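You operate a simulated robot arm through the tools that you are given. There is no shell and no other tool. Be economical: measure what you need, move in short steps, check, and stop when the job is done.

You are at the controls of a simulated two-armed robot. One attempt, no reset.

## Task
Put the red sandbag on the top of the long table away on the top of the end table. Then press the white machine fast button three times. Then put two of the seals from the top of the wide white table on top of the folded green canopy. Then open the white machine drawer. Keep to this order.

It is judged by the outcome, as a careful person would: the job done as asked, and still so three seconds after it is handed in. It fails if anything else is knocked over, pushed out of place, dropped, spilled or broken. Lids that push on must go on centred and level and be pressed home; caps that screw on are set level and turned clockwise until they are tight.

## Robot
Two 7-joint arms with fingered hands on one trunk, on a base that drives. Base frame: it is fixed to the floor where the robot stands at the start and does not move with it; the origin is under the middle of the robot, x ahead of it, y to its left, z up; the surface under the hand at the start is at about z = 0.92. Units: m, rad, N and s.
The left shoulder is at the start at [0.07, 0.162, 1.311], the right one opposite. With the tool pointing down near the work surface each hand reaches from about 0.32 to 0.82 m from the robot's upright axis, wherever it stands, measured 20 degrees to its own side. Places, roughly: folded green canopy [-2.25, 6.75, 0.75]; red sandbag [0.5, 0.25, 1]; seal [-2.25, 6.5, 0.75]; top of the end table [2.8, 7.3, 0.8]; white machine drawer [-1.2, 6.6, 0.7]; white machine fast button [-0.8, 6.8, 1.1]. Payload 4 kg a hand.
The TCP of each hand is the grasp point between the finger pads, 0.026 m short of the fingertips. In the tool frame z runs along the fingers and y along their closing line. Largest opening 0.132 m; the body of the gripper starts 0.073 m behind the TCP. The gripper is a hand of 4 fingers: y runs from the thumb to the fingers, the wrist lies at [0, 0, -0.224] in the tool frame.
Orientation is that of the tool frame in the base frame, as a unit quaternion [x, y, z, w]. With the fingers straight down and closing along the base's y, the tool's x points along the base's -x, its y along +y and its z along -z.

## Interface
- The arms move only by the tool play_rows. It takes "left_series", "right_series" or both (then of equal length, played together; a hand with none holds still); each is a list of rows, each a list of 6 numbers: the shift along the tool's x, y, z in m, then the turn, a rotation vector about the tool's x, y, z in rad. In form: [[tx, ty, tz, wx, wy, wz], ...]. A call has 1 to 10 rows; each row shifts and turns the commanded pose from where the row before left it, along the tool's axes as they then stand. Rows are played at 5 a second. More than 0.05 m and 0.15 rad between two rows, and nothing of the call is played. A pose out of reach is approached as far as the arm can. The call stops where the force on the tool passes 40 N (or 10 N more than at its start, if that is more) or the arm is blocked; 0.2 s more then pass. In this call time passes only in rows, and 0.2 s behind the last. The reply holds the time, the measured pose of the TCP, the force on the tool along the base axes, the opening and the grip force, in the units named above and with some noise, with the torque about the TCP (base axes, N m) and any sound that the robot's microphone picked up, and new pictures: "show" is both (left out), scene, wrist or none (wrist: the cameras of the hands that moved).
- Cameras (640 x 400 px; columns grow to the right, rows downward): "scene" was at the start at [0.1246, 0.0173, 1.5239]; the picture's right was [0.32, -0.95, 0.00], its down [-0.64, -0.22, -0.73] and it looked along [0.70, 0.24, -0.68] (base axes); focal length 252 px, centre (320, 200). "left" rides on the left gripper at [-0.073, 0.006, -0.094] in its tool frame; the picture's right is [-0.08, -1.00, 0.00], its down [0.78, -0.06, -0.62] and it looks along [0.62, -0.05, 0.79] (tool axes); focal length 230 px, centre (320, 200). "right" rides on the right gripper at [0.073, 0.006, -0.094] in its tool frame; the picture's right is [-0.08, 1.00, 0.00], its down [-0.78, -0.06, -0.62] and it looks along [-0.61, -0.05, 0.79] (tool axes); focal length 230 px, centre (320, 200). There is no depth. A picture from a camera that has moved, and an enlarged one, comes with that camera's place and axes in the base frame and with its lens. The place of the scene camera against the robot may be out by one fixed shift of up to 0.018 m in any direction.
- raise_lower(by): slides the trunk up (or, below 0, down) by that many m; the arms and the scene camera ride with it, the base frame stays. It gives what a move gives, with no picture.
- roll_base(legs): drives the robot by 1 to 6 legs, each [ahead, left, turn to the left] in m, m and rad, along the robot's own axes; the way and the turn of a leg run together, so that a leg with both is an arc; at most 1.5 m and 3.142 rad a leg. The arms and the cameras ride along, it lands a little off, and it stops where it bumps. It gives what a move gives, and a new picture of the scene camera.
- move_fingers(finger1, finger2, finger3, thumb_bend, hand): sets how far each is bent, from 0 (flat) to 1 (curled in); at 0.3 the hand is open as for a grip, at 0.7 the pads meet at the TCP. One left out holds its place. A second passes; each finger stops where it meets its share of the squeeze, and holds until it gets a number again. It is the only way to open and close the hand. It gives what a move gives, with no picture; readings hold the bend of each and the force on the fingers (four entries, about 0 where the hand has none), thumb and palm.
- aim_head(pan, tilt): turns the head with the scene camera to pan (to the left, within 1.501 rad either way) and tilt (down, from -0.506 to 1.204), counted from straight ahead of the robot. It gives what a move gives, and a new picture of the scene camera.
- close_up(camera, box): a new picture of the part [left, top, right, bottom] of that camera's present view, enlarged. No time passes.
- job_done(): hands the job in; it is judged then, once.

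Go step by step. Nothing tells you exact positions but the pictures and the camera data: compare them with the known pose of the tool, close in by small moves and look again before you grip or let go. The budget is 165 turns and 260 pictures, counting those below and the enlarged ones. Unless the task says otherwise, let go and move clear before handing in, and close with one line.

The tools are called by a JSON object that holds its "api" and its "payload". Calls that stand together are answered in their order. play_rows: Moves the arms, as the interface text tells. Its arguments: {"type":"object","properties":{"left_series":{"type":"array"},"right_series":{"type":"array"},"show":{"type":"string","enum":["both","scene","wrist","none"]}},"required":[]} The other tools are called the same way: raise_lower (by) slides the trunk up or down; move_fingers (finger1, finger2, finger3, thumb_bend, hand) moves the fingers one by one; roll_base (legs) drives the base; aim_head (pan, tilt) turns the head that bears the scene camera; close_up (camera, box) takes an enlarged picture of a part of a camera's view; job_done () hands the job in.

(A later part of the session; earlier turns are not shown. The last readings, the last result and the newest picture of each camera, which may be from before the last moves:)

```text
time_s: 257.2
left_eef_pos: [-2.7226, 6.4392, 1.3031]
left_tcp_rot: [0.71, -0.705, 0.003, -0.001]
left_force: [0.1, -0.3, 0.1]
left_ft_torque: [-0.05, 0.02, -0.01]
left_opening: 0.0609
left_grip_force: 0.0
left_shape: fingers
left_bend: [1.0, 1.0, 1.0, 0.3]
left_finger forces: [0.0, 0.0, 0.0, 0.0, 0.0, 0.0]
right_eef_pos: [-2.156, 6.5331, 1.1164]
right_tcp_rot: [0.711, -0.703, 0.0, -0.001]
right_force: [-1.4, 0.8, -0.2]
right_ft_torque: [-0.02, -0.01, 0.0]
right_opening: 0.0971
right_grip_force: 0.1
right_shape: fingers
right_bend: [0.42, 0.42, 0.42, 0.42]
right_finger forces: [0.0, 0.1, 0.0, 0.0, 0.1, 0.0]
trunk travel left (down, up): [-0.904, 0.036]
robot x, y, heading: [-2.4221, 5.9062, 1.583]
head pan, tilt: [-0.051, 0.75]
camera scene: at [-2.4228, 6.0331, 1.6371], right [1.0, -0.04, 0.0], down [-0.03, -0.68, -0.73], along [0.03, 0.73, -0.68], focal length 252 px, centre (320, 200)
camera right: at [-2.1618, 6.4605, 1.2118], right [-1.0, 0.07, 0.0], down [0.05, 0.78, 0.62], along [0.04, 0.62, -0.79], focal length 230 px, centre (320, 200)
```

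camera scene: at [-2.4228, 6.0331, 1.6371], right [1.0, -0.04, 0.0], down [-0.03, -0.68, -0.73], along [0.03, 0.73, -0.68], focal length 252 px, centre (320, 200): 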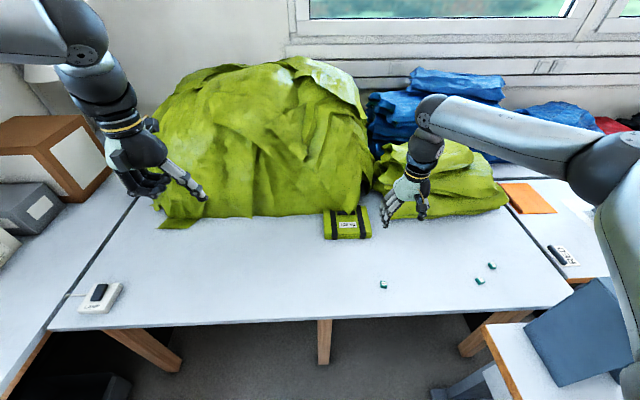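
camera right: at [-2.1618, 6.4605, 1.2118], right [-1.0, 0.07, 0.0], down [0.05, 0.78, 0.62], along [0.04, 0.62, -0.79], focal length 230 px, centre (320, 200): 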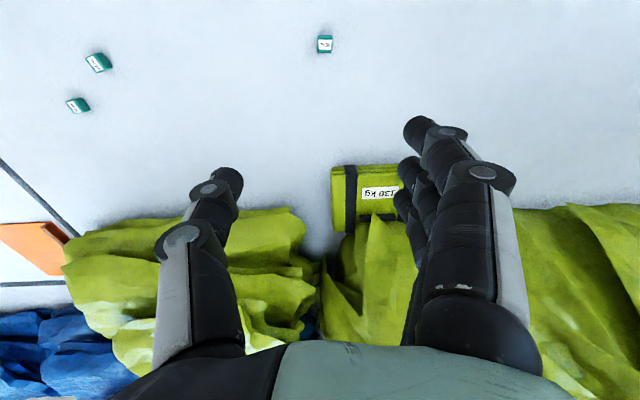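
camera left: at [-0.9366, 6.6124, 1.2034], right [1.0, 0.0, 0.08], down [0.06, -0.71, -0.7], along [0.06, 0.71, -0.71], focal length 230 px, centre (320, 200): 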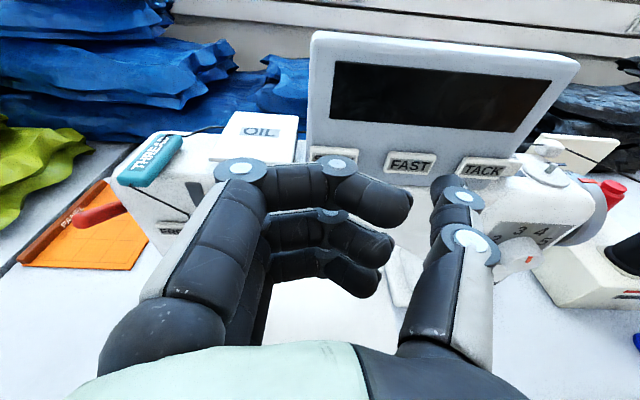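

S1 confirmed at (-2.168, 6.494) by the wrist camera. Moving over it and down to ~0.87.

{"api": "play_rows", "payload": {"right_series": [[0.02, 0.006, 0.03, 0, 0, 0], [0.02, 0.006, 0.03, 0, 0, 0], [0, 0, 0.045, 0, 0, 0], [0, 0, 0.045, 0, 0, 0], [0, 0, 0.045, 0, 0, 0], [0, 0, 0.045, 0, 0, 0]], "show": "wrist"}}

```text
time_s: 258.6
left_eef_pos: [-2.7222, 6.4389, 1.3042]
left_tcp_rot: [0.71, -0.704, 0.002, -0.001]
left_force: [0.1, -0.9, 0.0]
left_ft_torque: [0.02, -0.02, -0.04]
left_opening: 0.0607
left_grip_force: 0.1
left_shape: fingers
left_bend: [1.0, 1.0, 1.0, 0.3]
left_finger forces: [0.0, 0.0, 0.0, 0.0, 0.0, 0.0]
right_eef_pos: [-2.1689, 6.4922, 0.8759]
right_tcp_rot: [0.71, -0.704, -0.001, -0.001]
right_force: [-0.3, -0.4, 0.3]
right_ft_torque: [-0.01, 0.03, 0.01]
right_opening: 0.0969
right_grip_force: 0.0
right_shape: fingers
right_bend: [0.42, 0.42, 0.42, 0.42]
right_finger forces: [0.1, 0.1, 0.0, 0.0, 0.0, 0.0]
trunk travel left (down, up): [-0.904, 0.036]
robot x, y, heading: [-2.4237, 5.9073, 1.575]
head pan, tilt: [-0.051, 0.75]
camera right: at [-2.1749, 6.4188, 0.9714], right [-1.0, 0.07, 0.0], down [0.05, 0.78, 0.62], along [0.04, 0.62, -0.79], focal length 230 px, centre (320, 200)
```

right: 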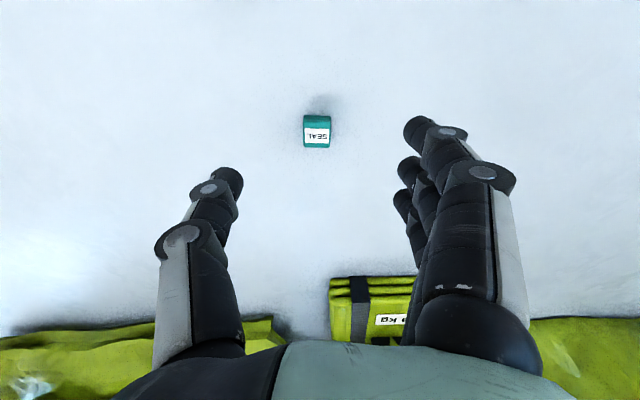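

Directly above the seal. Descending to z≈0.80 carefully.

{"api": "play_rows", "payload": {"right_series": [[-0.006, 0, 0.03, 0, 0, 0], [0, 0, 0.025, 0, 0, 0], [0, 0, 0.015, 0, 0, 0]], "show": "wrist"}}

```text
time_s: 259.4
left_eef_pos: [-2.7233, 6.4324, 1.3062]
left_tcp_rot: [0.71, -0.704, 0.001, -0.002]
left_force: [0.2, -0.4, -0.1]
left_ft_torque: [0.02, -0.01, 0.02]
left_opening: 0.0607
left_grip_force: 0.0
left_shape: fingers
left_bend: [1.0, 1.0, 1.0, 0.3]
left_finger forces: [0.0, 0.0, 0.0, 0.0, 0.1, 0.0]
right_eef_pos: [-2.1688, 6.4992, 0.8096]
right_tcp_rot: [0.71, -0.704, -0.005, -0.004]
right_force: [2.9, 4.2, 16.0]
right_ft_torque: [-0.19, 0.7, -0.18]
right_opening: 0.0982
right_grip_force: 7.5
right_shape: fingers
right_bend: [0.43, 0.42, 0.42, 0.42]
right_finger forces: [12.1, 2.5, 0.0, 0.0, 0.7, 0.0]
trunk travel left (down, up): [-0.904, 0.036]
robot x, y, heading: [-2.4223, 5.9099, 1.572]
head pan, tilt: [-0.051, 0.75]
camera right: at [-2.1749, 6.4239, 0.9051], right [-1.0, 0.07, 0.0], down [0.06, 0.78, 0.63], along [0.04, 0.62, -0.78], focal length 230 px, centre (320, 200)
```

right: 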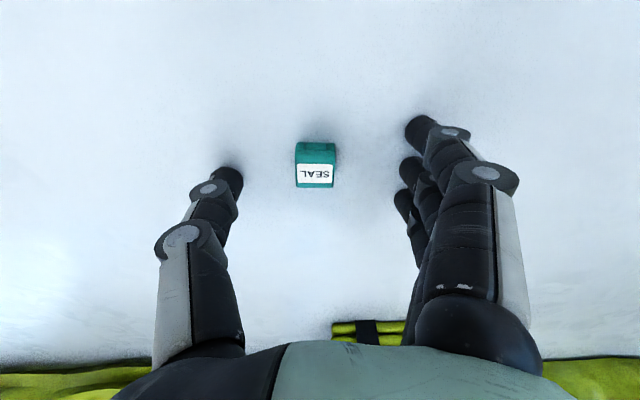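

Fingertips touch the table at TCP 0.81. I rise 5 mm and close on the seal.

{"api": "play_rows", "payload": {"right_series": [[0, 0, -0.006, 0, 0, 0]], "show": "none"}}

{"api": "move_fingers", "payload": {"hand": "right", "finger1": 0.72, "finger2": 0.72, "finger3": 0.72, "thumb_bend": 0.72}}

{"api": "close_up", "payload": {"camera": "right", "box": [160, 50, 480, 250]}}

```text
time_s: 259.8
left_eef_pos: [-2.7245, 6.4374, 1.304]
left_tcp_rot: [0.71, -0.704, 0.001, 0.0]
left_force: [-0.1, 0.8, -0.4]
left_ft_torque: [-0.06, -0.03, 0.01]
left_opening: 0.061
left_grip_force: 0.1
left_shape: fingers
left_bend: [1.0, 1.0, 1.0, 0.3]
left_finger forces: [0.1, 0.0, 0.0, 0.1, 0.0, 0.0]
right_eef_pos: [-2.167, 6.4979, 0.8114]
right_tcp_rot: [0.71, -0.704, 0.001, 0.001]
right_force: [0.3, 1.4, 1.0]
right_ft_torque: [-0.02, -0.01, 0.01]
right_opening: 0.0981
right_grip_force: 0.2
right_shape: fingers
right_bend: [0.42, 0.42, 0.42, 0.42]
right_finger forces: [0.0, 0.1, 0.0, 0.0, 0.5, 0.1]
trunk travel left (down, up): [-0.904, 0.036]
robot x, y, heading: [-2.4242, 5.9051, 1.581]
head pan, tilt: [-0.051, 0.75]
```

```text
time_s: 260.8
left_eef_pos: [-2.7228, 6.4358, 1.3043]
left_tcp_rot: [0.71, -0.704, 0.001, 0.0]
left_force: [-0.4, 0.2, -0.2]
left_ft_torque: [-0.01, 0.0, -0.02]
left_opening: 0.0608
left_grip_force: 0.0
left_shape: fingers
left_bend: [1.0, 1.0, 1.0, 0.3]
left_finger forces: [0.0, 0.0, 0.0, 0.0, 0.1, 0.0]
right_eef_pos: [-2.1694, 6.4977, 0.8133]
right_tcp_rot: [0.71, -0.705, -0.001, -0.001]
right_force: [-0.7, 0.2, 0.9]
right_ft_torque: [-0.01, 0.02, -0.01]
right_opening: 0.0176
right_grip_force: 9.2
right_shape: fingers
right_bend: [0.71, 0.66, 0.72, 0.68]
right_finger forces: [1.2, 7.6, 0.0, 0.0, 8.5, 0.0]
trunk travel left (down, up): [-0.904, 0.036]
robot x, y, heading: [-2.4234, 5.9074, 1.575]
head pan, tilt: [-0.051, 0.75]
```

```text
2.00 times, centred on (320, 150) of right
camera zoom: at [-2.1744, 6.4247, 0.9077], right [-1.0, 0.07, 0.0], down [0.05, 0.78, 0.62], along [0.04, 0.62, -0.79], focal length 460 px, centre (320, 300)
```

zoom: 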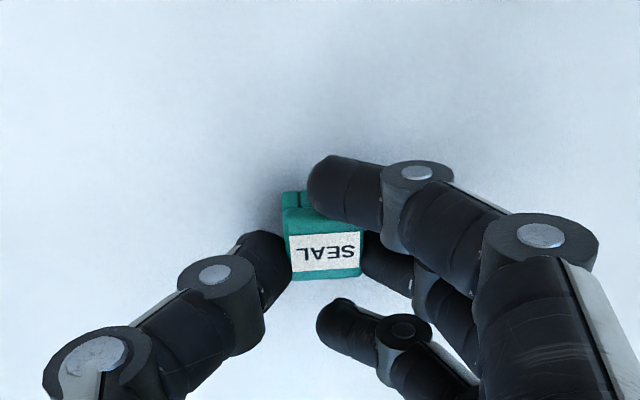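

The seal is held between thumb and middle finger. Lifting and looking at the canopy from the wrist camera.

{"api": "move_fingers", "payload": {"hand": "right", "finger2": 0.75, "thumb_bend": 0.72}}

{"api": "play_rows", "payload": {"right_series": [[0, 0, -0.03, 0, 0, 0], [0, 0, -0.04, 0, 0, 0], [0, 0, -0.045, 0, 0, 0], [0, 0, -0.045, 0, 0, 0], [0, 0, -0.04, 0, 0, 0]], "show": "both"}}

```text
time_s: 261.8
left_eef_pos: [-2.7229, 6.4362, 1.3038]
left_tcp_rot: [0.71, -0.704, 0.002, -0.001]
left_force: [0.5, -0.8, 0.1]
left_ft_torque: [0.0, 0.04, -0.01]
left_opening: 0.0605
left_grip_force: 0.0
left_shape: fingers
left_bend: [1.0, 1.0, 1.0, 0.3]
left_finger forces: [0.1, 0.0, 0.0, 0.0, 0.0, 0.0]
right_eef_pos: [-2.1694, 6.4994, 0.8114]
right_tcp_rot: [0.71, -0.704, -0.001, 0.0]
right_force: [0.0, -0.8, 0.7]
right_ft_torque: [0.01, 0.0, -0.01]
right_opening: 0.0168
right_grip_force: 10.3
right_shape: fingers
right_bend: [0.72, 0.67, 0.72, 0.68]
right_finger forces: [1.1, 9.2, 0.0, 0.0, 9.7, 0.1]
trunk travel left (down, up): [-0.904, 0.036]
robot x, y, heading: [-2.4202, 5.9035, 1.579]
head pan, tilt: [-0.051, 0.75]
```

```text
time_s: 263.0
left_eef_pos: [-2.7236, 6.4358, 1.3038]
left_tcp_rot: [0.71, -0.704, 0.001, -0.001]
left_force: [0.1, -0.7, -0.2]
left_ft_torque: [0.0, 0.0, 0.0]
left_opening: 0.0608
left_grip_force: 0.1
left_shape: fingers
left_bend: [1.0, 1.0, 1.0, 0.3]
left_finger forces: [0.1, 0.1, 0.0, 0.0, 0.1, 0.1]
right_eef_pos: [-2.1697, 6.497, 1.0145]
right_tcp_rot: [0.71, -0.705, 0.0, -0.002]
right_force: [0.8, 0.4, -0.8]
right_ft_torque: [0.03, -0.03, 0.03]
right_opening: 0.0165
right_grip_force: 9.8
right_shape: fingers
right_bend: [0.72, 0.67, 0.72, 0.68]
right_finger forces: [0.9, 9.1, 0.1, 0.0, 9.5, 0.1]
trunk travel left (down, up): [-0.904, 0.036]
robot x, y, heading: [-2.4247, 5.9099, 1.578]
head pan, tilt: [-0.051, 0.75]
camera scene: at [-2.4238, 6.0297, 1.6372], right [1.0, -0.04, 0.0], down [-0.03, -0.68, -0.73], along [0.03, 0.73, -0.68], focal length 252 px, centre (320, 200)
camera right: at [-2.1753, 6.4233, 1.1084], right [-1.0, 0.07, 0.0], down [0.05, 0.78, 0.62], along [0.04, 0.62, -0.79], focal length 230 px, centre (320, 200)
```

scene: 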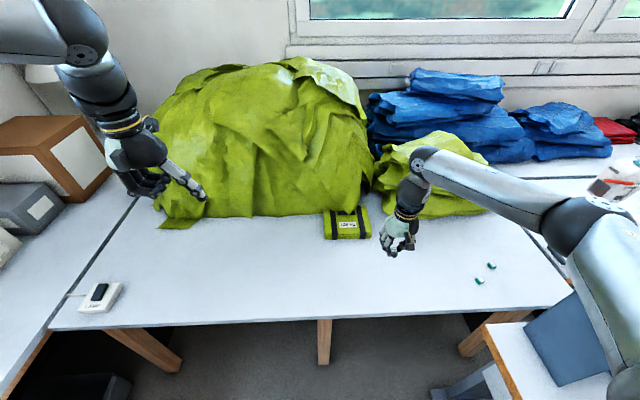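
right: 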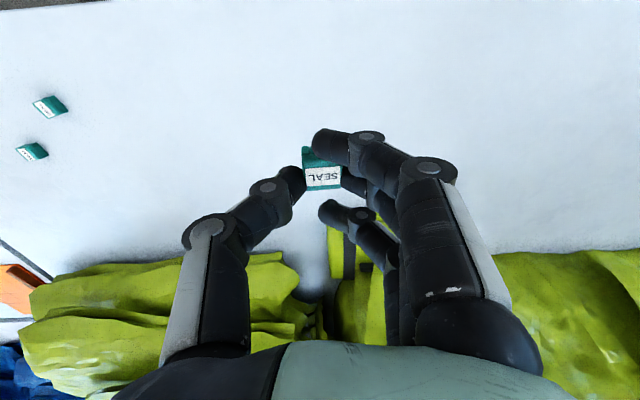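

S1 is in hand. The canopy top is at z≈0.82, x -2.38…-2.17, y 6.70…6.88. I drive in 16 cm and move the seal over it.

{"api": "roll_base", "payload": {"legs": [[0.155, 0.05, 0]]}}

{"api": "play_rows", "payload": {"right_series": [[-0.036, 0.016, 0.01, 0, 0, 0], [-0.036, 0.016, 0.01, 0, 0, 0], [-0.036, 0.016, 0.01, 0, 0, 0]], "show": "both"}}

```text
time_s: 264.4
left_eef_pos: [-2.7708, 6.5872, 1.306]
left_tcp_rot: [0.709, -0.705, 0.001, -0.001]
left_force: [1.0, -0.2, -0.5]
left_ft_torque: [0.0, -0.01, -0.05]
left_opening: 0.061
left_grip_force: 0.1
left_shape: fingers
left_bend: [1.0, 1.0, 1.0, 0.3]
left_finger forces: [0.0, 0.0, 0.0, 0.1, 0.0, 0.0]
right_eef_pos: [-2.2187, 6.6494, 1.0133]
right_tcp_rot: [0.709, -0.705, -0.002, -0.002]
right_force: [-0.2, -1.5, 0.3]
right_ft_torque: [0.03, 0.0, 0.01]
right_opening: 0.0167
right_grip_force: 9.5
right_shape: fingers
right_bend: [0.72, 0.67, 0.72, 0.68]
right_finger forces: [0.8, 9.3, 0.0, 0.0, 9.5, 0.0]
trunk travel left (down, up): [-0.904, 0.036]
robot x, y, heading: [-2.4724, 6.0617, 1.575]
head pan, tilt: [-0.051, 0.75]
camera scene: at [-2.4725, 6.1805, 1.6377], right [1.0, -0.04, 0.0], down [-0.03, -0.68, -0.73], along [0.03, 0.73, -0.68], focal length 252 px, centre (320, 200)
```

scene: 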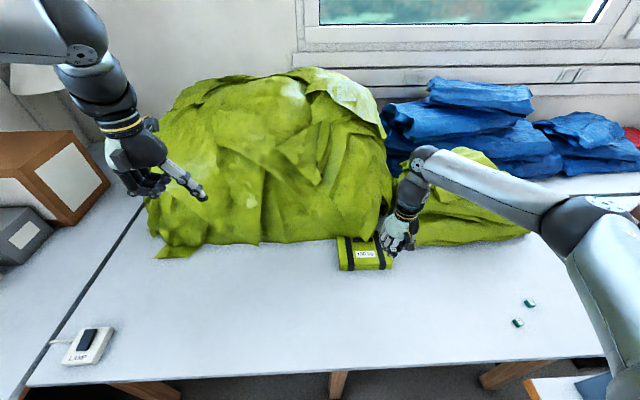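

```text
time_s: 265.2
left_eef_pos: [-2.7797, 6.5906, 1.3029]
left_tcp_rot: [0.708, -0.706, 0.003, -0.003]
left_force: [-0.3, 0.1, 0.2]
left_ft_torque: [-0.03, -0.07, 0.01]
left_opening: 0.0605
left_grip_force: 0.0
left_shape: fingers
left_bend: [1.0, 1.0, 1.0, 0.3]
left_finger forces: [0.0, 0.0, 0.0, 0.0, 0.0, 0.0]
right_eef_pos: [-2.2727, 6.7589, 0.9845]
right_tcp_rot: [0.708, -0.706, -0.007, -0.005]
right_force: [1.0, -0.3, 0.0]
right_ft_torque: [0.04, 0.13, 0.02]
right_opening: 0.0164
right_grip_force: 9.4
right_shape: fingers
right_bend: [0.72, 0.67, 0.72, 0.68]
right_finger forces: [0.7, 9.1, 0.0, 0.1, 9.3, 0.0]
trunk travel left (down, up): [-0.904, 0.036]
robot x, y, heading: [-2.4743, 6.0586, 1.578]
head pan, tilt: [-0.051, 0.75]
camera scene: at [-2.4819, 6.1857, 1.637], right [1.0, -0.05, 0.01], down [-0.03, -0.68, -0.73], along [0.04, 0.73, -0.68], focal length 252 px, centre (320, 200)
camera right: at [-2.2796, 6.6841, 1.0789], right [-1.0, 0.08, 0.0], down [0.06, 0.77, 0.63], along [0.05, 0.63, -0.78], focal length 230 px, centre (320, 200)
```

scene: 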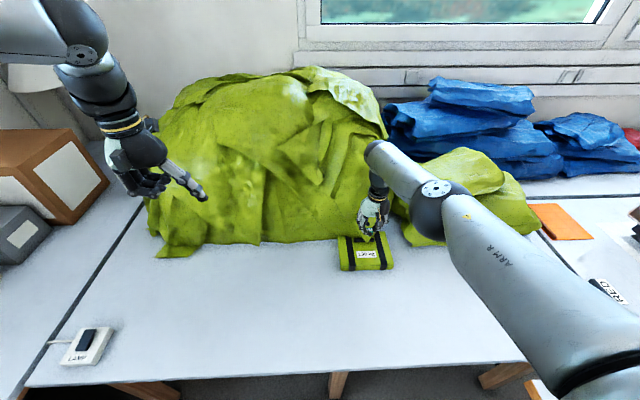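
right: 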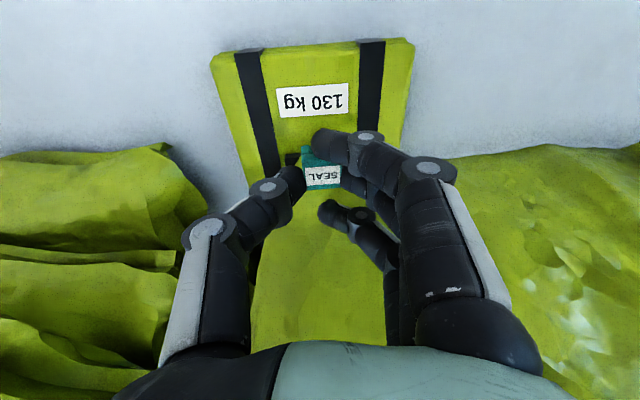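

The seal is right above the canopy's label area, (-2.27, 6.758). Lowering toward the top surface.

{"api": "play_rows", "payload": {"right_series": [[0.002, 0, 0.04, 0, 0, 0], [0, 0, 0.035, 0, 0, 0], [0, 0, 0.025, 0, 0, 0]], "show": "wrist"}}

```text
time_s: 266.0
left_eef_pos: [-2.7739, 6.5905, 1.3038]
left_tcp_rot: [0.709, -0.705, 0.001, -0.001]
left_force: [-1.6, 0.2, 0.2]
left_ft_torque: [0.02, -0.01, -0.01]
left_opening: 0.0607
left_grip_force: 0.1
left_shape: fingers
left_bend: [1.0, 1.0, 1.0, 0.3]
left_finger forces: [0.0, 0.0, 0.0, 0.0, 0.1, 0.0]
right_eef_pos: [-2.2816, 6.7433, 0.8892]
right_tcp_rot: [0.709, -0.705, -0.002, -0.001]
right_force: [0.8, 0.6, -1.0]
right_ft_torque: [0.03, -0.03, 0.02]
right_opening: 0.0163
right_grip_force: 9.5
right_shape: fingers
right_bend: [0.72, 0.67, 0.72, 0.68]
right_finger forces: [0.7, 8.9, 0.0, 0.0, 9.2, 0.0]
right hand out of reach, approached as far as the arm can: row 2, 3
trunk travel left (down, up): [-0.904, 0.036]
robot x, y, heading: [-2.4701, 6.0606, 1.578]
head pan, tilt: [-0.051, 0.75]
camera right: at [-2.2873, 6.6696, 0.984], right [-1.0, 0.07, 0.0], down [0.06, 0.78, 0.62], along [0.04, 0.62, -0.79], focal length 230 px, centre (320, 200)
```

right: 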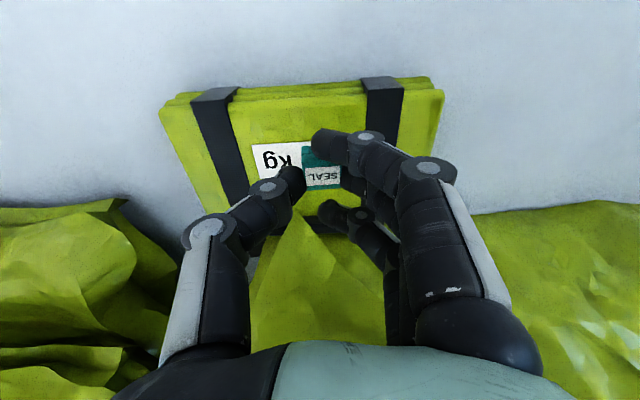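

Arm reach is limited; I nudge the base 1.5 cm forward and lower with the trunk.

{"api": "roll_base", "payload": {"legs": [[0.018, -0.01, 0]]}}

{"api": "raise_lower", "payload": {"by": -0.028}}

{"api": "close_up", "payload": {"camera": "right", "box": [140, 40, 480, 260]}}

```text
time_s: 266.8
left_eef_pos: [-2.7657, 6.6026, 1.3061]
left_tcp_rot: [0.709, -0.705, 0.0, -0.003]
left_force: [0.2, 0.3, -0.9]
left_ft_torque: [0.04, -0.02, -0.03]
left_opening: 0.0607
left_grip_force: 0.1
left_shape: fingers
left_bend: [1.0, 1.0, 1.0, 0.3]
left_finger forces: [0.1, 0.0, 0.0, 0.1, 0.1, 0.0]
right_eef_pos: [-2.273, 6.7579, 0.8921]
right_tcp_rot: [0.71, -0.704, -0.002, -0.004]
right_force: [0.4, -0.3, -0.1]
right_ft_torque: [0.06, -0.01, -0.05]
right_opening: 0.0164
right_grip_force: 8.8
right_shape: fingers
right_bend: [0.72, 0.67, 0.72, 0.68]
right_finger forces: [0.7, 9.0, 0.1, 0.1, 9.3, 0.0]
trunk travel left (down, up): [-0.904, 0.036]
robot x, y, heading: [-2.4625, 6.0769, 1.58]
head pan, tilt: [-0.051, 0.75]
camera scene: at [-2.4669, 6.1957, 1.6379], right [1.0, -0.04, 0.0], down [-0.03, -0.68, -0.73], along [0.03, 0.73, -0.68], focal length 252 px, centre (320, 200)
```

scene: 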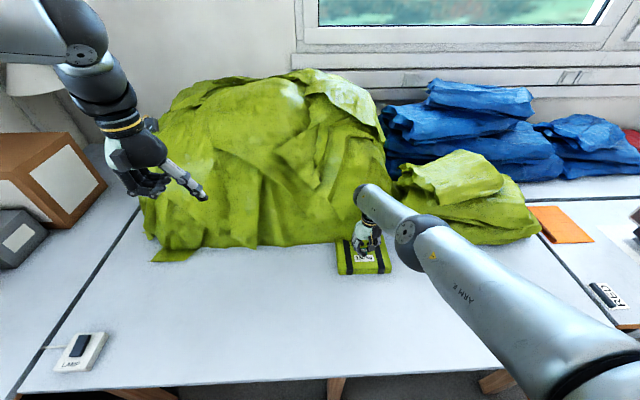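

```text
time_s: 267.6
left_eef_pos: [-2.7645, 6.608, 1.2771]
left_tcp_rot: [0.709, -0.705, 0.001, -0.001]
left_force: [0.7, -0.2, -0.4]
left_ft_torque: [-0.02, -0.02, 0.03]
left_opening: 0.0606
left_grip_force: 0.0
left_shape: fingers
left_bend: [1.0, 1.0, 1.0, 0.3]
left_finger forces: [0.0, 0.1, 0.1, 0.0, 0.1, 0.0]
right_eef_pos: [-2.2713, 6.7602, 0.8613]
right_tcp_rot: [0.709, -0.705, -0.001, -0.001]
right_force: [-0.7, -0.7, -0.6]
right_ft_torque: [0.01, 0.03, 0.01]
right_opening: 0.0164
right_grip_force: 9.2
right_shape: fingers
right_bend: [0.72, 0.67, 0.72, 0.68]
right_finger forces: [0.7, 8.9, 0.0, 0.0, 9.2, 0.0]
trunk travel left (down, up): [-0.876, 0.064]
robot x, y, heading: [-2.46, 6.0781, 1.581]
head pan, tilt: [-0.051, 0.75]
```

```text
1.82 times, centred on (310, 150) of right
camera zoom: at [-2.2776, 6.6864, 0.9566], right [-1.0, 0.07, 0.0], down [0.05, 0.78, 0.62], along [0.04, 0.62, -0.79], focal length 418 px, centre (338, 291)
```

zoom: 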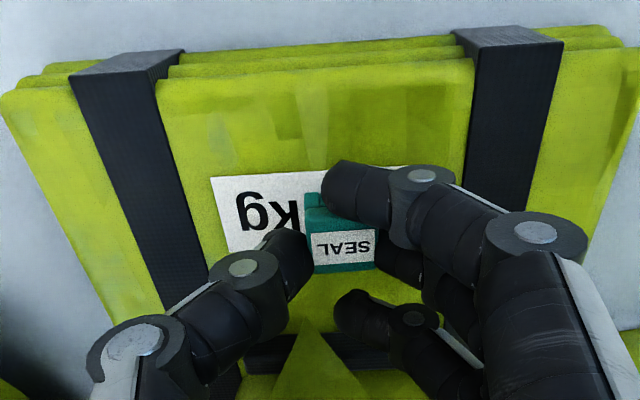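

{"api": "raise_lower", "payload": {"by": -0.007}}

{"api": "raise_lower", "payload": {"by": -0.005}}

{"api": "close_up", "payload": {"camera": "right", "box": [220, 80, 420, 240]}}

```text
time_s: 268.1
left_eef_pos: [-2.7645, 6.6078, 1.2706]
left_tcp_rot: [0.709, -0.705, 0.001, -0.001]
left_force: [0.6, -0.4, -0.3]
left_ft_torque: [0.01, -0.04, -0.02]
left_opening: 0.0607
left_grip_force: 0.2
left_shape: fingers
left_bend: [1.0, 1.0, 1.0, 0.3]
left_finger forces: [0.1, 0.1, 0.0, 0.0, 0.0, 0.0]
right_eef_pos: [-2.2705, 6.7609, 0.854]
right_tcp_rot: [0.709, -0.705, -0.002, -0.001]
right_force: [-0.3, -0.1, -0.5]
right_ft_torque: [0.02, 0.01, -0.01]
right_opening: 0.0165
right_grip_force: 9.2
right_shape: fingers
right_bend: [0.72, 0.67, 0.72, 0.68]
right_finger forces: [0.7, 9.0, 0.0, 0.0, 9.2, 0.0]
trunk travel left (down, up): [-0.869, 0.071]
robot x, y, heading: [-2.4606, 6.0807, 1.581]
head pan, tilt: [-0.051, 0.75]
```

```text
time_s: 268.7
left_eef_pos: [-2.7644, 6.6081, 1.2654]
left_tcp_rot: [0.709, -0.705, 0.002, 0.0]
left_force: [-0.6, 0.5, 0.2]
left_ft_torque: [0.01, 0.01, 0.01]
left_opening: 0.061
left_grip_force: 0.0
left_shape: fingers
left_bend: [1.0, 1.0, 1.0, 0.3]
left_finger forces: [0.0, 0.1, 0.0, 0.1, 0.0, 0.1]
right_eef_pos: [-2.27, 6.7604, 0.8498]
right_tcp_rot: [0.709, -0.705, -0.003, -0.002]
right_force: [0.8, -1.6, 4.6]
right_ft_torque: [-0.05, 0.0, 0.03]
right_opening: 0.0166
right_grip_force: 11.2
right_shape: fingers
right_bend: [0.72, 0.69, 0.72, 0.68]
right_finger forces: [1.2, 9.9, 0.1, 0.1, 10.7, 0.0]
trunk travel left (down, up): [-0.864, 0.076]
robot x, y, heading: [-2.464, 6.0814, 1.576]
head pan, tilt: [-0.051, 0.75]
```

```text
2.50 times, centred on (320, 160) of right
camera zoom: at [-2.2771, 6.6867, 0.945], right [-1.0, 0.07, 0.0], down [0.06, 0.78, 0.62], along [0.04, 0.62, -0.78], focal length 575 px, centre (320, 300)
```

zoom: 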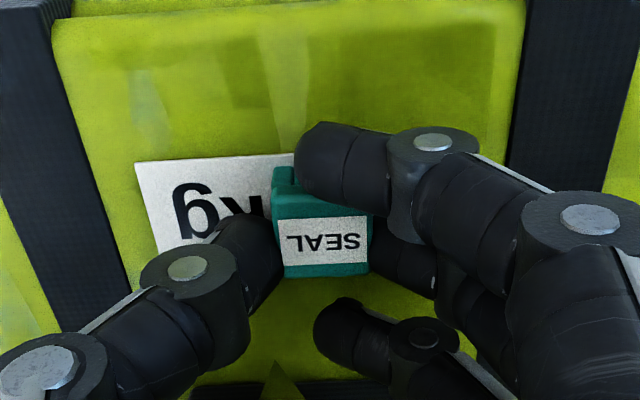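

Touching with ~5 N. Releasing gently and rising.

{"api": "move_fingers", "payload": {"hand": "right", "finger1": 0.6, "finger2": 0.56, "finger3": 0.6, "thumb_bend": 0.56}}

{"api": "raise_lower", "payload": {"by": 0.12}}

{"api": "close_up", "payload": {"camera": "right", "box": [140, 0, 500, 240]}}

```text
time_s: 269.7
left_eef_pos: [-2.7651, 6.6073, 1.2644]
left_tcp_rot: [0.71, -0.705, 0.001, -0.002]
left_force: [0.1, -0.1, -0.3]
left_ft_torque: [0.0, -0.01, -0.01]
left_opening: 0.0608
left_grip_force: 0.0
left_shape: fingers
left_bend: [1.0, 1.0, 1.0, 0.3]
left_finger forces: [0.0, 0.0, 0.0, 0.0, 0.1, 0.1]
right_eef_pos: [-2.2717, 6.7618, 0.8518]
right_tcp_rot: [0.71, -0.705, -0.003, -0.002]
right_force: [-3.3, 6.4, 22.4]
right_ft_torque: [0.14, -0.11, 0.03]
right_opening: 0.038
right_grip_force: 10.7
right_shape: fingers
right_bend: [0.6, 0.59, 0.6, 0.59]
right_finger forces: [1.0, 7.1, 0.1, 0.0, 14.0, 0.1]
trunk travel left (down, up): [-0.864, 0.076]
robot x, y, heading: [-2.4598, 6.0778, 1.574]
head pan, tilt: [-0.051, 0.75]
```

```text
time_s: 270.8
left_eef_pos: [-2.7633, 6.6091, 1.3417]
left_tcp_rot: [0.71, -0.705, 0.001, -0.001]
left_force: [0.3, -0.6, 0.4]
left_ft_torque: [0.01, 0.02, -0.01]
left_opening: 0.0606
left_grip_force: 0.1
left_shape: fingers
left_bend: [1.0, 1.0, 1.0, 0.3]
left_finger forces: [0.0, 0.1, 0.1, 0.1, 0.0, 0.1]
right_eef_pos: [-2.2712, 6.7612, 0.9251]
right_tcp_rot: [0.709, -0.705, -0.001, -0.001]
right_force: [0.5, 0.0, 1.0]
right_ft_torque: [0.06, 0.01, 0.01]
right_opening: 0.0446
right_grip_force: 0.1
right_shape: fingers
right_bend: [0.6, 0.56, 0.6, 0.56]
right_finger forces: [0.0, 0.0, 0.0, 0.1, 0.0, 0.0]
right hand out of reach, approached as far as the arm can: row 1
trunk travel left (down, up): [-0.94, 0.0]
robot x, y, heading: [-2.4634, 6.081, 1.584]
head pan, tilt: [-0.051, 0.75]
```

```text
1.67 times, centred on (320, 120) of right
camera zoom: at [-2.2768, 6.6875, 1.0195], right [-1.0, 0.07, 0.0], down [0.06, 0.78, 0.62], along [0.04, 0.62, -0.79], focal length 384 px, centre (320, 333)
```

zoom: 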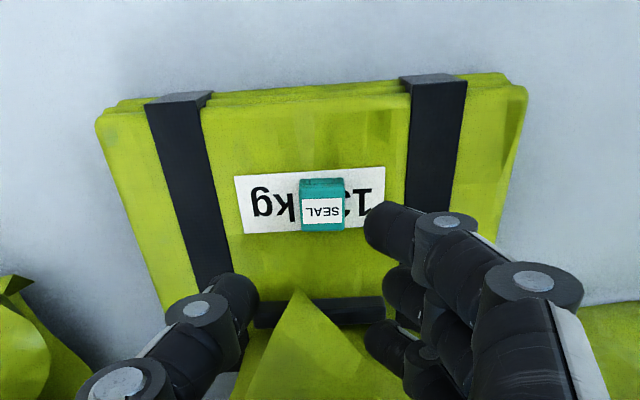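

First seal rests on the canopy. I lift clear, then back off and move right for the second seal (S2).

{"api": "play_rows", "payload": {"right_series": [[0, 0, -0.04, 0, 0, 0], [0.01, 0, -0.04, 0, 0, 0], [0.03, 0, -0.03, 0, 0, 0], [0.03, 0, -0.02, 0, 0, 0], [0.03, 0, 0, 0, 0, 0]], "show": "none"}}

{"api": "roll_base", "payload": {"legs": [[-0.15, 0, 0], [0, -0.24, 0]]}}

{"api": "close_up", "payload": {"camera": "right", "box": [0, 0, 640, 400]}}

```text
time_s: 272.0
left_eef_pos: [-2.7629, 6.6074, 1.342]
left_tcp_rot: [0.709, -0.705, 0.001, -0.001]
left_force: [0.6, 0.0, -1.0]
left_ft_torque: [0.0, 0.02, 0.03]
left_opening: 0.0606
left_grip_force: 0.1
left_shape: fingers
left_bend: [1.0, 1.0, 1.0, 0.3]
left_finger forces: [0.1, 0.0, 0.0, 0.1, 0.1, 0.0]
right_eef_pos: [-2.2708, 6.6591, 1.0562]
right_tcp_rot: [0.71, -0.704, -0.002, -0.001]
right_force: [0.7, 0.1, 0.6]
right_ft_torque: [-0.02, 0.01, -0.05]
right_opening: 0.0448
right_grip_force: 0.0
right_shape: fingers
right_bend: [0.6, 0.56, 0.6, 0.56]
right_finger forces: [0.0, 0.0, 0.0, 0.0, 0.0, 0.0]
trunk travel left (down, up): [-0.94, 0.0]
robot x, y, heading: [-2.4598, 6.0799, 1.579]
head pan, tilt: [-0.051, 0.75]
```

```text
time_s: 274.7
left_eef_pos: [-2.5266, 6.4608, 1.3387]
left_tcp_rot: [0.708, -0.706, 0.003, -0.001]
left_force: [-0.4, -0.3, -0.3]
left_ft_torque: [0.01, -0.02, -0.04]
left_opening: 0.0607
left_grip_force: 0.1
left_shape: fingers
left_bend: [1.0, 1.0, 1.0, 0.3]
left_finger forces: [0.0, 0.0, 0.1, 0.1, 0.0, 0.1]
right_eef_pos: [-2.0332, 6.5101, 1.0551]
right_tcp_rot: [0.709, -0.705, 0.0, 0.0]
right_force: [-0.2, -0.1, 0.8]
right_ft_torque: [0.0, -0.06, 0.0]
right_opening: 0.0447
right_grip_force: 0.0
right_shape: fingers
right_bend: [0.6, 0.56, 0.6, 0.56]
right_finger forces: [0.1, 0.1, 0.0, 0.0, 0.1, 0.0]
trunk travel left (down, up): [-0.94, 0.0]
robot x, y, heading: [-2.2228, 5.9271, 1.577]
head pan, tilt: [-0.051, 0.75]
camera scene: at [-2.2288, 6.0544, 1.6734], right [1.0, -0.05, 0.0], down [-0.03, -0.68, -0.73], along [0.04, 0.73, -0.68], focal length 252 px, centre (320, 200)
```

scene: 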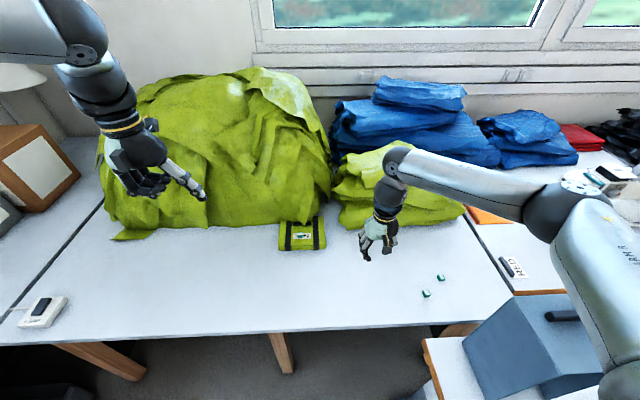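

```text
1.00 times, centred on (320, 200) of right (not enlarged: the box is as wide or as high as the picture)
camera zoom: at [-2.039, 6.4372, 1.1505], right [-1.0, 0.07, 0.0], down [0.06, 0.78, 0.62], along [0.05, 0.62, -0.79], focal length 230 px, centre (320, 200)
```

zoom: 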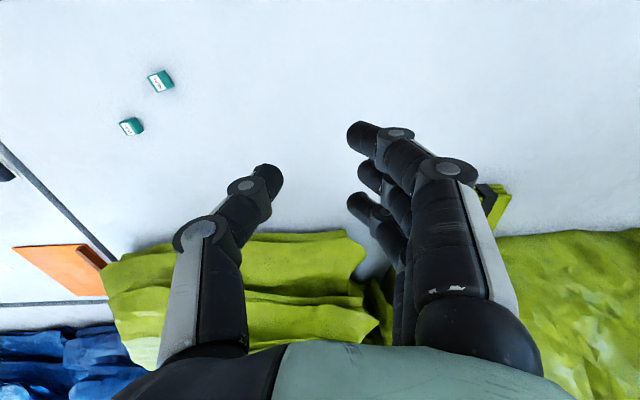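

S2 reads (-1.81, 6.492), turned about 17°. I move over it, rotate the hand to match, and descend to ~0.88.

{"api": "move_fingers", "payload": {"hand": "right", "finger1": 0.46, "finger2": 0.46, "finger3": 0.46, "thumb_bend": 0.46}}

{"api": "play_rows", "payload": {"right_series": [[0.0036, -0.0446, 0.01, 0, 0, 0], [0.0036, -0.0446, 0.01, 0, 0, 0], [0.0036, -0.0446, 0.02, 0, 0, 0], [0.0036, -0.0446, 0.02, 0, 0, 0], [0.0036, -0.0446, 0.02, 0, 0, 0], [0, 0, 0.045, 0, 0, -0.14], [0, 0, 0.045, 0, 0, -0.14]], "show": "both"}}

```text
time_s: 275.7
left_eef_pos: [-2.5208, 6.4609, 1.3417]
left_tcp_rot: [0.709, -0.706, 0.001, -0.001]
left_force: [-0.6, -0.2, -0.1]
left_ft_torque: [0.0, -0.01, 0.01]
left_opening: 0.0607
left_grip_force: 0.0
left_shape: fingers
left_bend: [1.0, 1.0, 1.0, 0.3]
left_finger forces: [0.0, 0.0, 0.1, 0.0, 0.0, 0.0]
right_eef_pos: [-2.0306, 6.5108, 1.0556]
right_tcp_rot: [0.709, -0.705, -0.002, 0.0]
right_force: [0.7, 0.7, 0.6]
right_ft_torque: [0.0, 0.01, -0.02]
right_opening: 0.083
right_grip_force: 0.1
right_shape: fingers
right_bend: [0.46, 0.46, 0.46, 0.46]
right_finger forces: [0.1, 0.1, 0.1, 0.1, 0.1, 0.0]
trunk travel left (down, up): [-0.94, 0.0]
robot x, y, heading: [-2.2235, 5.9316, 1.57]
head pan, tilt: [-0.051, 0.75]
```

```text
time_s: 277.3
left_eef_pos: [-2.5223, 6.4628, 1.3406]
left_tcp_rot: [0.708, -0.706, 0.003, -0.002]
left_force: [-0.7, -0.4, 0.3]
left_ft_torque: [-0.03, -0.01, -0.01]
left_opening: 0.0607
left_grip_force: 0.1
left_shape: fingers
left_bend: [1.0, 1.0, 1.0, 0.3]
left_finger forces: [0.1, 0.0, 0.0, 0.1, 0.1, 0.0]
right_eef_pos: [-1.8081, 6.4953, 0.8841]
right_tcp_rot: [0.801, -0.599, -0.001, -0.001]
right_force: [0.0, 0.1, 0.0]
right_ft_torque: [-0.02, -0.01, 0.01]
right_opening: 0.0834
right_grip_force: 0.1
right_shape: fingers
right_bend: [0.46, 0.46, 0.46, 0.46]
right_finger forces: [0.1, 0.0, 0.1, 0.0, 0.0, 0.0]
trunk travel left (down, up): [-0.94, 0.0]
robot x, y, heading: [-2.2218, 5.93, 1.574]
head pan, tilt: [-0.051, 0.75]
camera scene: at [-2.2249, 6.0557, 1.6734], right [1.0, -0.05, 0.0], down [-0.03, -0.68, -0.73], along [0.03, 0.73, -0.68], focal length 252 px, centre (320, 200)
camera right: at [-1.7928, 6.4235, 0.9784], right [-0.98, -0.21, 0.0], down [-0.16, 0.77, 0.62], along [-0.13, 0.6, -0.79], focal length 230 px, centre (320, 200)
```

scene: 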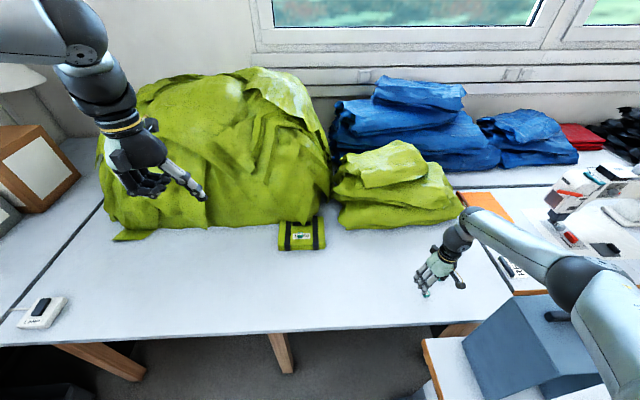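
right: 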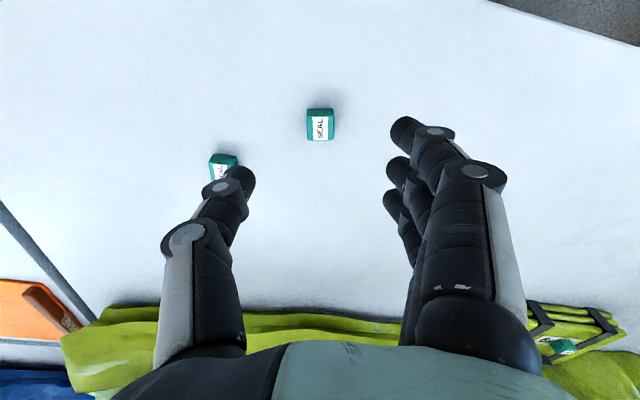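

Aligned with S2; S3 clears the thumb by ~2 cm. Descending to grasp height.

{"api": "play_rows", "payload": {"right_series": [[0.006, 0, 0.03, 0, 0, 0], [0, 0, 0.025, 0, 0, 0], [0, 0, 0.013, 0, 0, 0]], "show": "wrist"}}

```text
time_s: 278.1
left_eef_pos: [-2.5239, 6.4596, 1.3412]
left_tcp_rot: [0.708, -0.706, 0.001, -0.001]
left_force: [-0.7, 0.6, 0.0]
left_ft_torque: [0.03, -0.02, 0.0]
left_opening: 0.0605
left_grip_force: 0.1
left_shape: fingers
left_bend: [1.0, 1.0, 1.0, 0.3]
left_finger forces: [0.0, 0.0, 0.1, 0.0, 0.0, 0.0]
right_eef_pos: [-1.8043, 6.4879, 0.8166]
right_tcp_rot: [0.8, -0.599, -0.001, 0.0]
right_force: [0.1, 0.2, -0.7]
right_ft_torque: [0.0, 0.01, -0.02]
right_opening: 0.0835
right_grip_force: 0.0
right_shape: fingers
right_bend: [0.46, 0.46, 0.46, 0.46]
right_finger forces: [0.0, 0.0, 0.1, 0.1, 0.0, 0.1]
trunk travel left (down, up): [-0.94, 0.0]
robot x, y, heading: [-2.2193, 5.9291, 1.575]
head pan, tilt: [-0.051, 0.75]
camera right: at [-1.7905, 6.4159, 0.9115], right [-0.98, -0.21, 0.0], down [-0.16, 0.77, 0.62], along [-0.13, 0.6, -0.79], focal length 230 px, centre (320, 200)
```

right: 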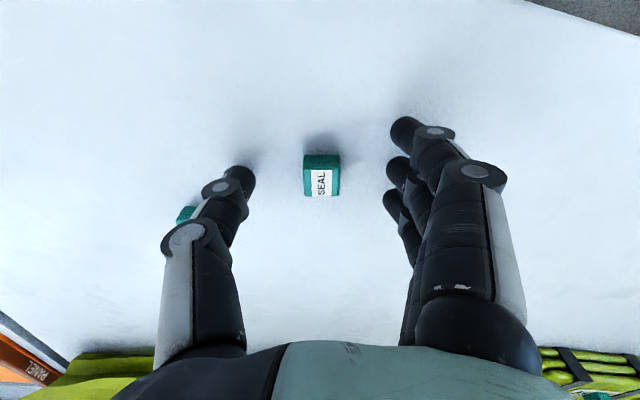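

Good. Closing on S2 and lifting.

{"api": "move_fingers", "payload": {"hand": "right", "finger1": 0.72, "finger2": 0.74, "finger3": 0.72, "thumb_bend": 0.72}}

{"api": "play_rows", "payload": {"right_series": [[0, 0, -0.03, 0, 0, 0], [0, 0, -0.04, 0, 0, 0.0], [0, 0, -0.045, 0, 0, 0.14], [0, 0, -0.045, 0, 0, 0.14], [0, 0.02, -0.04, 0, 0, 0], [0, 0.04, -0.02, 0, 0, 0], [0, 0.04, 0, 0, 0, 0], [0, 0.04, 0, 0, 0, 0], [0, 0.04, 0, 0, 0, 0]], "show": "wrist"}}

```text
time_s: 279.1
left_eef_pos: [-2.5213, 6.4603, 1.3416]
left_tcp_rot: [0.708, -0.706, 0.002, -0.002]
left_force: [0.5, 0.5, 0.2]
left_ft_torque: [-0.02, 0.0, -0.01]
left_opening: 0.0604
left_grip_force: 0.1
left_shape: fingers
left_bend: [1.0, 1.0, 1.0, 0.3]
left_finger forces: [0.0, 0.0, 0.0, 0.0, 0.1, 0.1]
right_eef_pos: [-1.8049, 6.4873, 0.818]
right_tcp_rot: [0.801, -0.599, -0.001, -0.001]
right_force: [0.3, 0.2, -0.6]
right_ft_torque: [-0.03, 0.01, 0.0]
right_opening: 0.0162
right_grip_force: 9.1
right_shape: fingers
right_bend: [0.72, 0.68, 0.72, 0.68]
right_finger forces: [0.0, 9.4, 0.0, 0.0, 9.3, 0.1]
trunk travel left (down, up): [-0.94, 0.0]
robot x, y, heading: [-2.2241, 5.931, 1.573]
head pan, tilt: [-0.051, 0.75]
```

```text
time_s: 281.1
left_eef_pos: [-2.5239, 6.4615, 1.3402]
left_tcp_rot: [0.708, -0.706, 0.002, -0.001]
left_force: [-0.6, 0.2, 0.0]
left_ft_torque: [0.0, -0.05, -0.02]
left_opening: 0.0607
left_grip_force: 0.0
left_shape: fingers
left_bend: [1.0, 1.0, 1.0, 0.3]
left_finger forces: [0.1, 0.0, 0.0, 0.0, 0.1, 0.0]
right_eef_pos: [-1.9874, 6.4873, 1.0384]
right_tcp_rot: [0.71, -0.704, -0.001, 0.001]
right_force: [0.7, 0.4, -1.2]
right_ft_torque: [0.01, 0.0, -0.01]
right_opening: 0.0161
right_grip_force: 9.1
right_shape: fingers
right_bend: [0.72, 0.68, 0.72, 0.68]
right_finger forces: [0.0, 9.0, 0.0, 0.0, 9.0, 0.0]
trunk travel left (down, up): [-0.94, 0.0]
robot x, y, heading: [-2.2232, 5.9345, 1.571]
head pan, tilt: [-0.051, 0.75]
camera right: at [-1.9929, 6.414, 1.1326], right [-1.0, 0.07, 0.0], down [0.06, 0.78, 0.62], along [0.05, 0.62, -0.79], focal length 230 px, centre (320, 200)
```

right: 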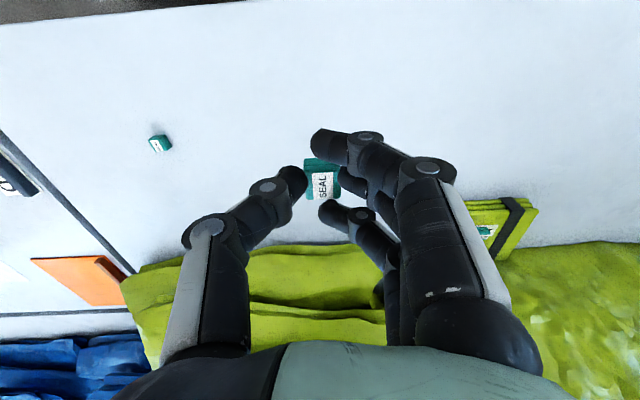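

S2 is held and S3 undisturbed. Now carrying it to the canopy, aiming for (-2.207, 6.757), ~6.5 cm right of the first seal.

{"api": "roll_base", "payload": {"legs": [[0, 0.174, 0], [0.145, 0, 0]]}}

{"api": "play_rows", "payload": {"right_series": [[-0.032, 0.0115, 0, 0, 0, 0], [-0.032, 0.0115, 0.01, 0, 0, 0], [-0.032, 0.0115, 0.02, 0, 0, 0], [-0.032, 0.0115, 0.02, 0, 0, 0]], "show": "wrist"}}

```text
time_s: 283.6
left_eef_pos: [-2.6986, 6.6034, 1.3424]
left_tcp_rot: [0.709, -0.705, 0.001, -0.003]
left_force: [-0.1, -0.1, -0.7]
left_ft_torque: [0.02, -0.01, 0.03]
left_opening: 0.0608
left_grip_force: 0.1
left_shape: fingers
left_bend: [1.0, 1.0, 1.0, 0.3]
left_finger forces: [0.0, 0.0, 0.0, 0.0, 0.1, 0.0]
right_eef_pos: [-2.1597, 6.6298, 1.0388]
right_tcp_rot: [0.709, -0.705, -0.002, -0.002]
right_force: [0.0, -0.1, -0.3]
right_ft_torque: [0.02, 0.01, -0.03]
right_opening: 0.0162
right_grip_force: 8.7
right_shape: fingers
right_bend: [0.72, 0.68, 0.72, 0.68]
right_finger forces: [0.1, 9.2, 0.0, 0.1, 9.0, 0.0]
trunk travel left (down, up): [-0.94, 0.0]
robot x, y, heading: [-2.4, 6.0771, 1.568]
head pan, tilt: [-0.051, 0.75]
camera scene: at [-2.3998, 6.1954, 1.6739], right [1.0, -0.05, 0.0], down [-0.03, -0.68, -0.73], along [0.04, 0.73, -0.68], focal length 252 px, centre (320, 200)
```

scene: 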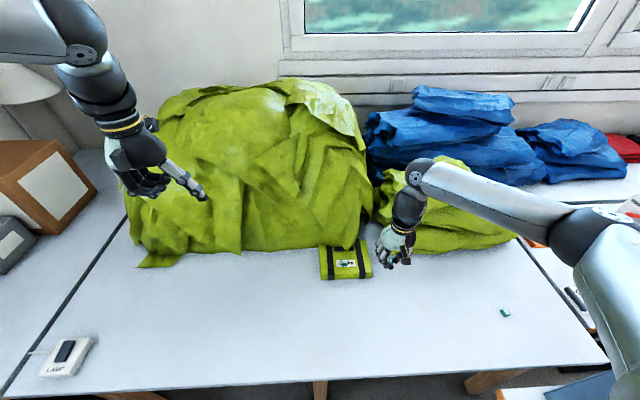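

```text
time_s: 284.6
left_eef_pos: [-2.7005, 6.6088, 1.3392]
left_tcp_rot: [0.709, -0.706, 0.004, -0.002]
left_force: [0.3, 0.7, -1.0]
left_ft_torque: [-0.04, -0.03, -0.02]
left_opening: 0.0608
left_grip_force: 0.0
left_shape: fingers
left_bend: [1.0, 1.0, 1.0, 0.3]
left_finger forces: [0.1, 0.1, 0.1, 0.1, 0.1, 0.1]
right_eef_pos: [-2.2122, 6.7555, 0.9855]
right_tcp_rot: [0.708, -0.707, -0.004, -0.003]
right_force: [-0.8, -0.6, -0.6]
right_ft_torque: [-0.03, -0.11, 0.02]
right_opening: 0.0163
right_grip_force: 9.0
right_shape: fingers
right_bend: [0.72, 0.69, 0.72, 0.68]
right_finger forces: [0.0, 9.0, 0.1, 0.0, 9.0, 0.0]
right hand out of reach, approached as far as the arm can: row 4
trunk travel left (down, up): [-0.94, 0.0]
robot x, y, heading: [-2.3989, 6.0753, 1.576]
head pan, tilt: [-0.051, 0.75]
camera right: at [-2.2183, 6.6827, 1.0801], right [-1.0, 0.08, 0.0], down [0.06, 0.78, 0.62], along [0.05, 0.62, -0.78], focal length 230 px, centre (320, 200)
```

right: 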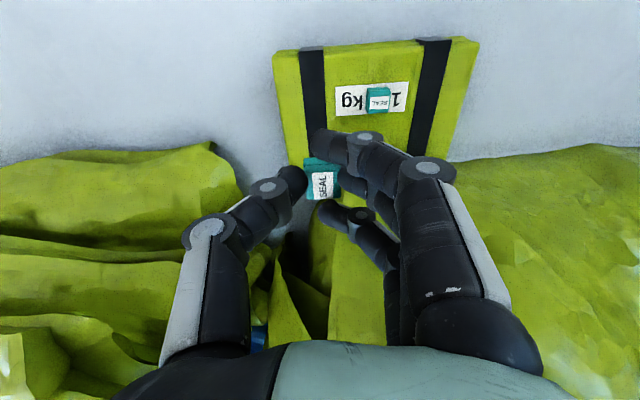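

Position is good: over the right strap, clear of the first seal. Lowering with the trunk.

{"api": "raise_lower", "payload": {"by": -0.11}}

{"api": "close_up", "payload": {"camera": "right", "box": [140, 20, 500, 260]}}

```text
time_s: 286.0
left_eef_pos: [-2.696, 6.6059, 1.2321]
left_tcp_rot: [0.708, -0.706, 0.001, -0.002]
left_force: [0.0, -0.2, 0.7]
left_ft_torque: [-0.03, 0.01, 0.0]
left_opening: 0.0607
left_grip_force: 0.0
left_shape: fingers
left_bend: [1.0, 1.0, 1.0, 0.3]
left_finger forces: [0.0, 0.0, 0.0, 0.1, 0.0, 0.0]
right_eef_pos: [-2.2084, 6.7556, 0.8759]
right_tcp_rot: [-0.707, 0.707, 0.005, 0.002]
right_force: [0.8, -0.5, 0.1]
right_ft_torque: [-0.03, 0.03, 0.02]
right_opening: 0.0161
right_grip_force: 9.0
right_shape: fingers
right_bend: [0.72, 0.69, 0.72, 0.68]
right_finger forces: [0.0, 9.0, 0.0, 0.1, 8.9, 0.0]
trunk travel left (down, up): [-0.83, 0.11]
robot x, y, heading: [-2.3994, 6.0783, 1.575]
head pan, tilt: [-0.051, 0.75]
```

```text
1.67 times, centred on (320, 140) of right
camera zoom: at [-2.2145, 6.6809, 0.97], right [-1.0, 0.08, 0.0], down [0.06, 0.78, 0.62], along [0.05, 0.62, -0.78], focal length 384 px, centre (320, 300)
```

zoom: 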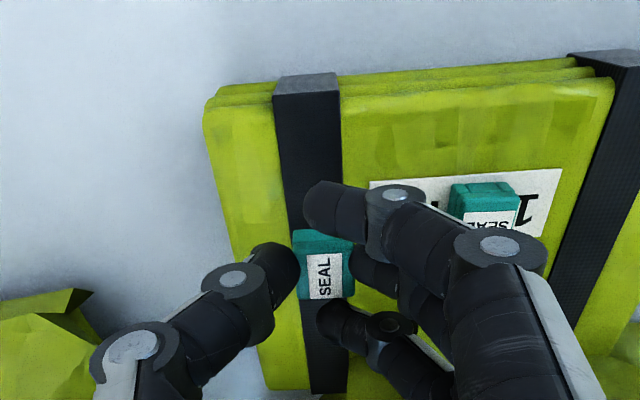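

{"api": "raise_lower", "payload": {"by": -0.01}}

{"api": "raise_lower", "payload": {"by": -0.006}}

{"api": "close_up", "payload": {"camera": "right", "box": [140, 20, 500, 260]}}

```text
time_s: 286.6
left_eef_pos: [-2.6969, 6.6068, 1.2203]
left_tcp_rot: [0.708, -0.706, 0.001, -0.002]
left_force: [0.1, -0.1, -0.1]
left_ft_torque: [0.01, 0.0, 0.0]
left_opening: 0.0609
left_grip_force: 0.1
left_shape: fingers
left_bend: [1.0, 1.0, 1.0, 0.3]
left_finger forces: [0.1, 0.0, 0.0, 0.1, 0.0, 0.0]
right_eef_pos: [-2.2075, 6.7557, 0.8663]
right_tcp_rot: [0.708, -0.706, -0.004, -0.003]
right_force: [-0.5, 0.0, -0.2]
right_ft_torque: [-0.02, 0.01, 0.02]
right_opening: 0.0161
right_grip_force: 9.1
right_shape: fingers
right_bend: [0.72, 0.69, 0.72, 0.68]
right_finger forces: [0.0, 9.1, 0.0, 0.0, 9.0, 0.1]
trunk travel left (down, up): [-0.82, 0.12]
robot x, y, heading: [-2.3984, 6.0728, 1.576]
head pan, tilt: [-0.051, 0.75]
```

```text
time_s: 287.1
left_eef_pos: [-2.6969, 6.6068, 1.215]
left_tcp_rot: [0.708, -0.706, 0.001, -0.001]
left_force: [-0.3, 0.1, -0.6]
left_ft_torque: [0.0, -0.01, 0.02]
left_opening: 0.0605
left_grip_force: 0.1
left_shape: fingers
left_bend: [1.0, 1.0, 1.0, 0.3]
left_finger forces: [0.1, 0.1, 0.1, 0.0, 0.0, 0.1]
right_eef_pos: [-2.2086, 6.7562, 0.8592]
right_tcp_rot: [0.708, -0.707, -0.005, -0.001]
right_force: [-0.1, 0.1, 0.2]
right_ft_torque: [0.03, 0.03, 0.02]
right_opening: 0.0162
right_grip_force: 9.0
right_shape: fingers
right_bend: [0.72, 0.69, 0.72, 0.68]
right_finger forces: [0.1, 9.0, 0.1, 0.0, 9.0, 0.1]
trunk travel left (down, up): [-0.814, 0.126]
robot x, y, heading: [-2.3996, 6.0782, 1.572]
head pan, tilt: [-0.051, 0.75]
```

```text
1.67 times, centred on (320, 140) of right
camera zoom: at [-2.2146, 6.6815, 0.9535], right [-1.0, 0.08, 0.0], down [0.06, 0.78, 0.62], along [0.05, 0.62, -0.78], focal length 384 px, centre (320, 300)
```

zoom: 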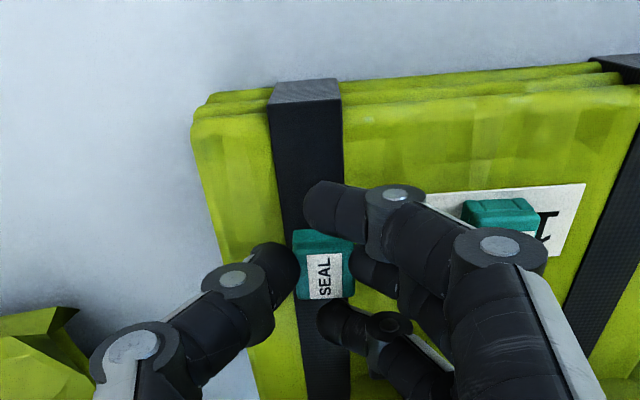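

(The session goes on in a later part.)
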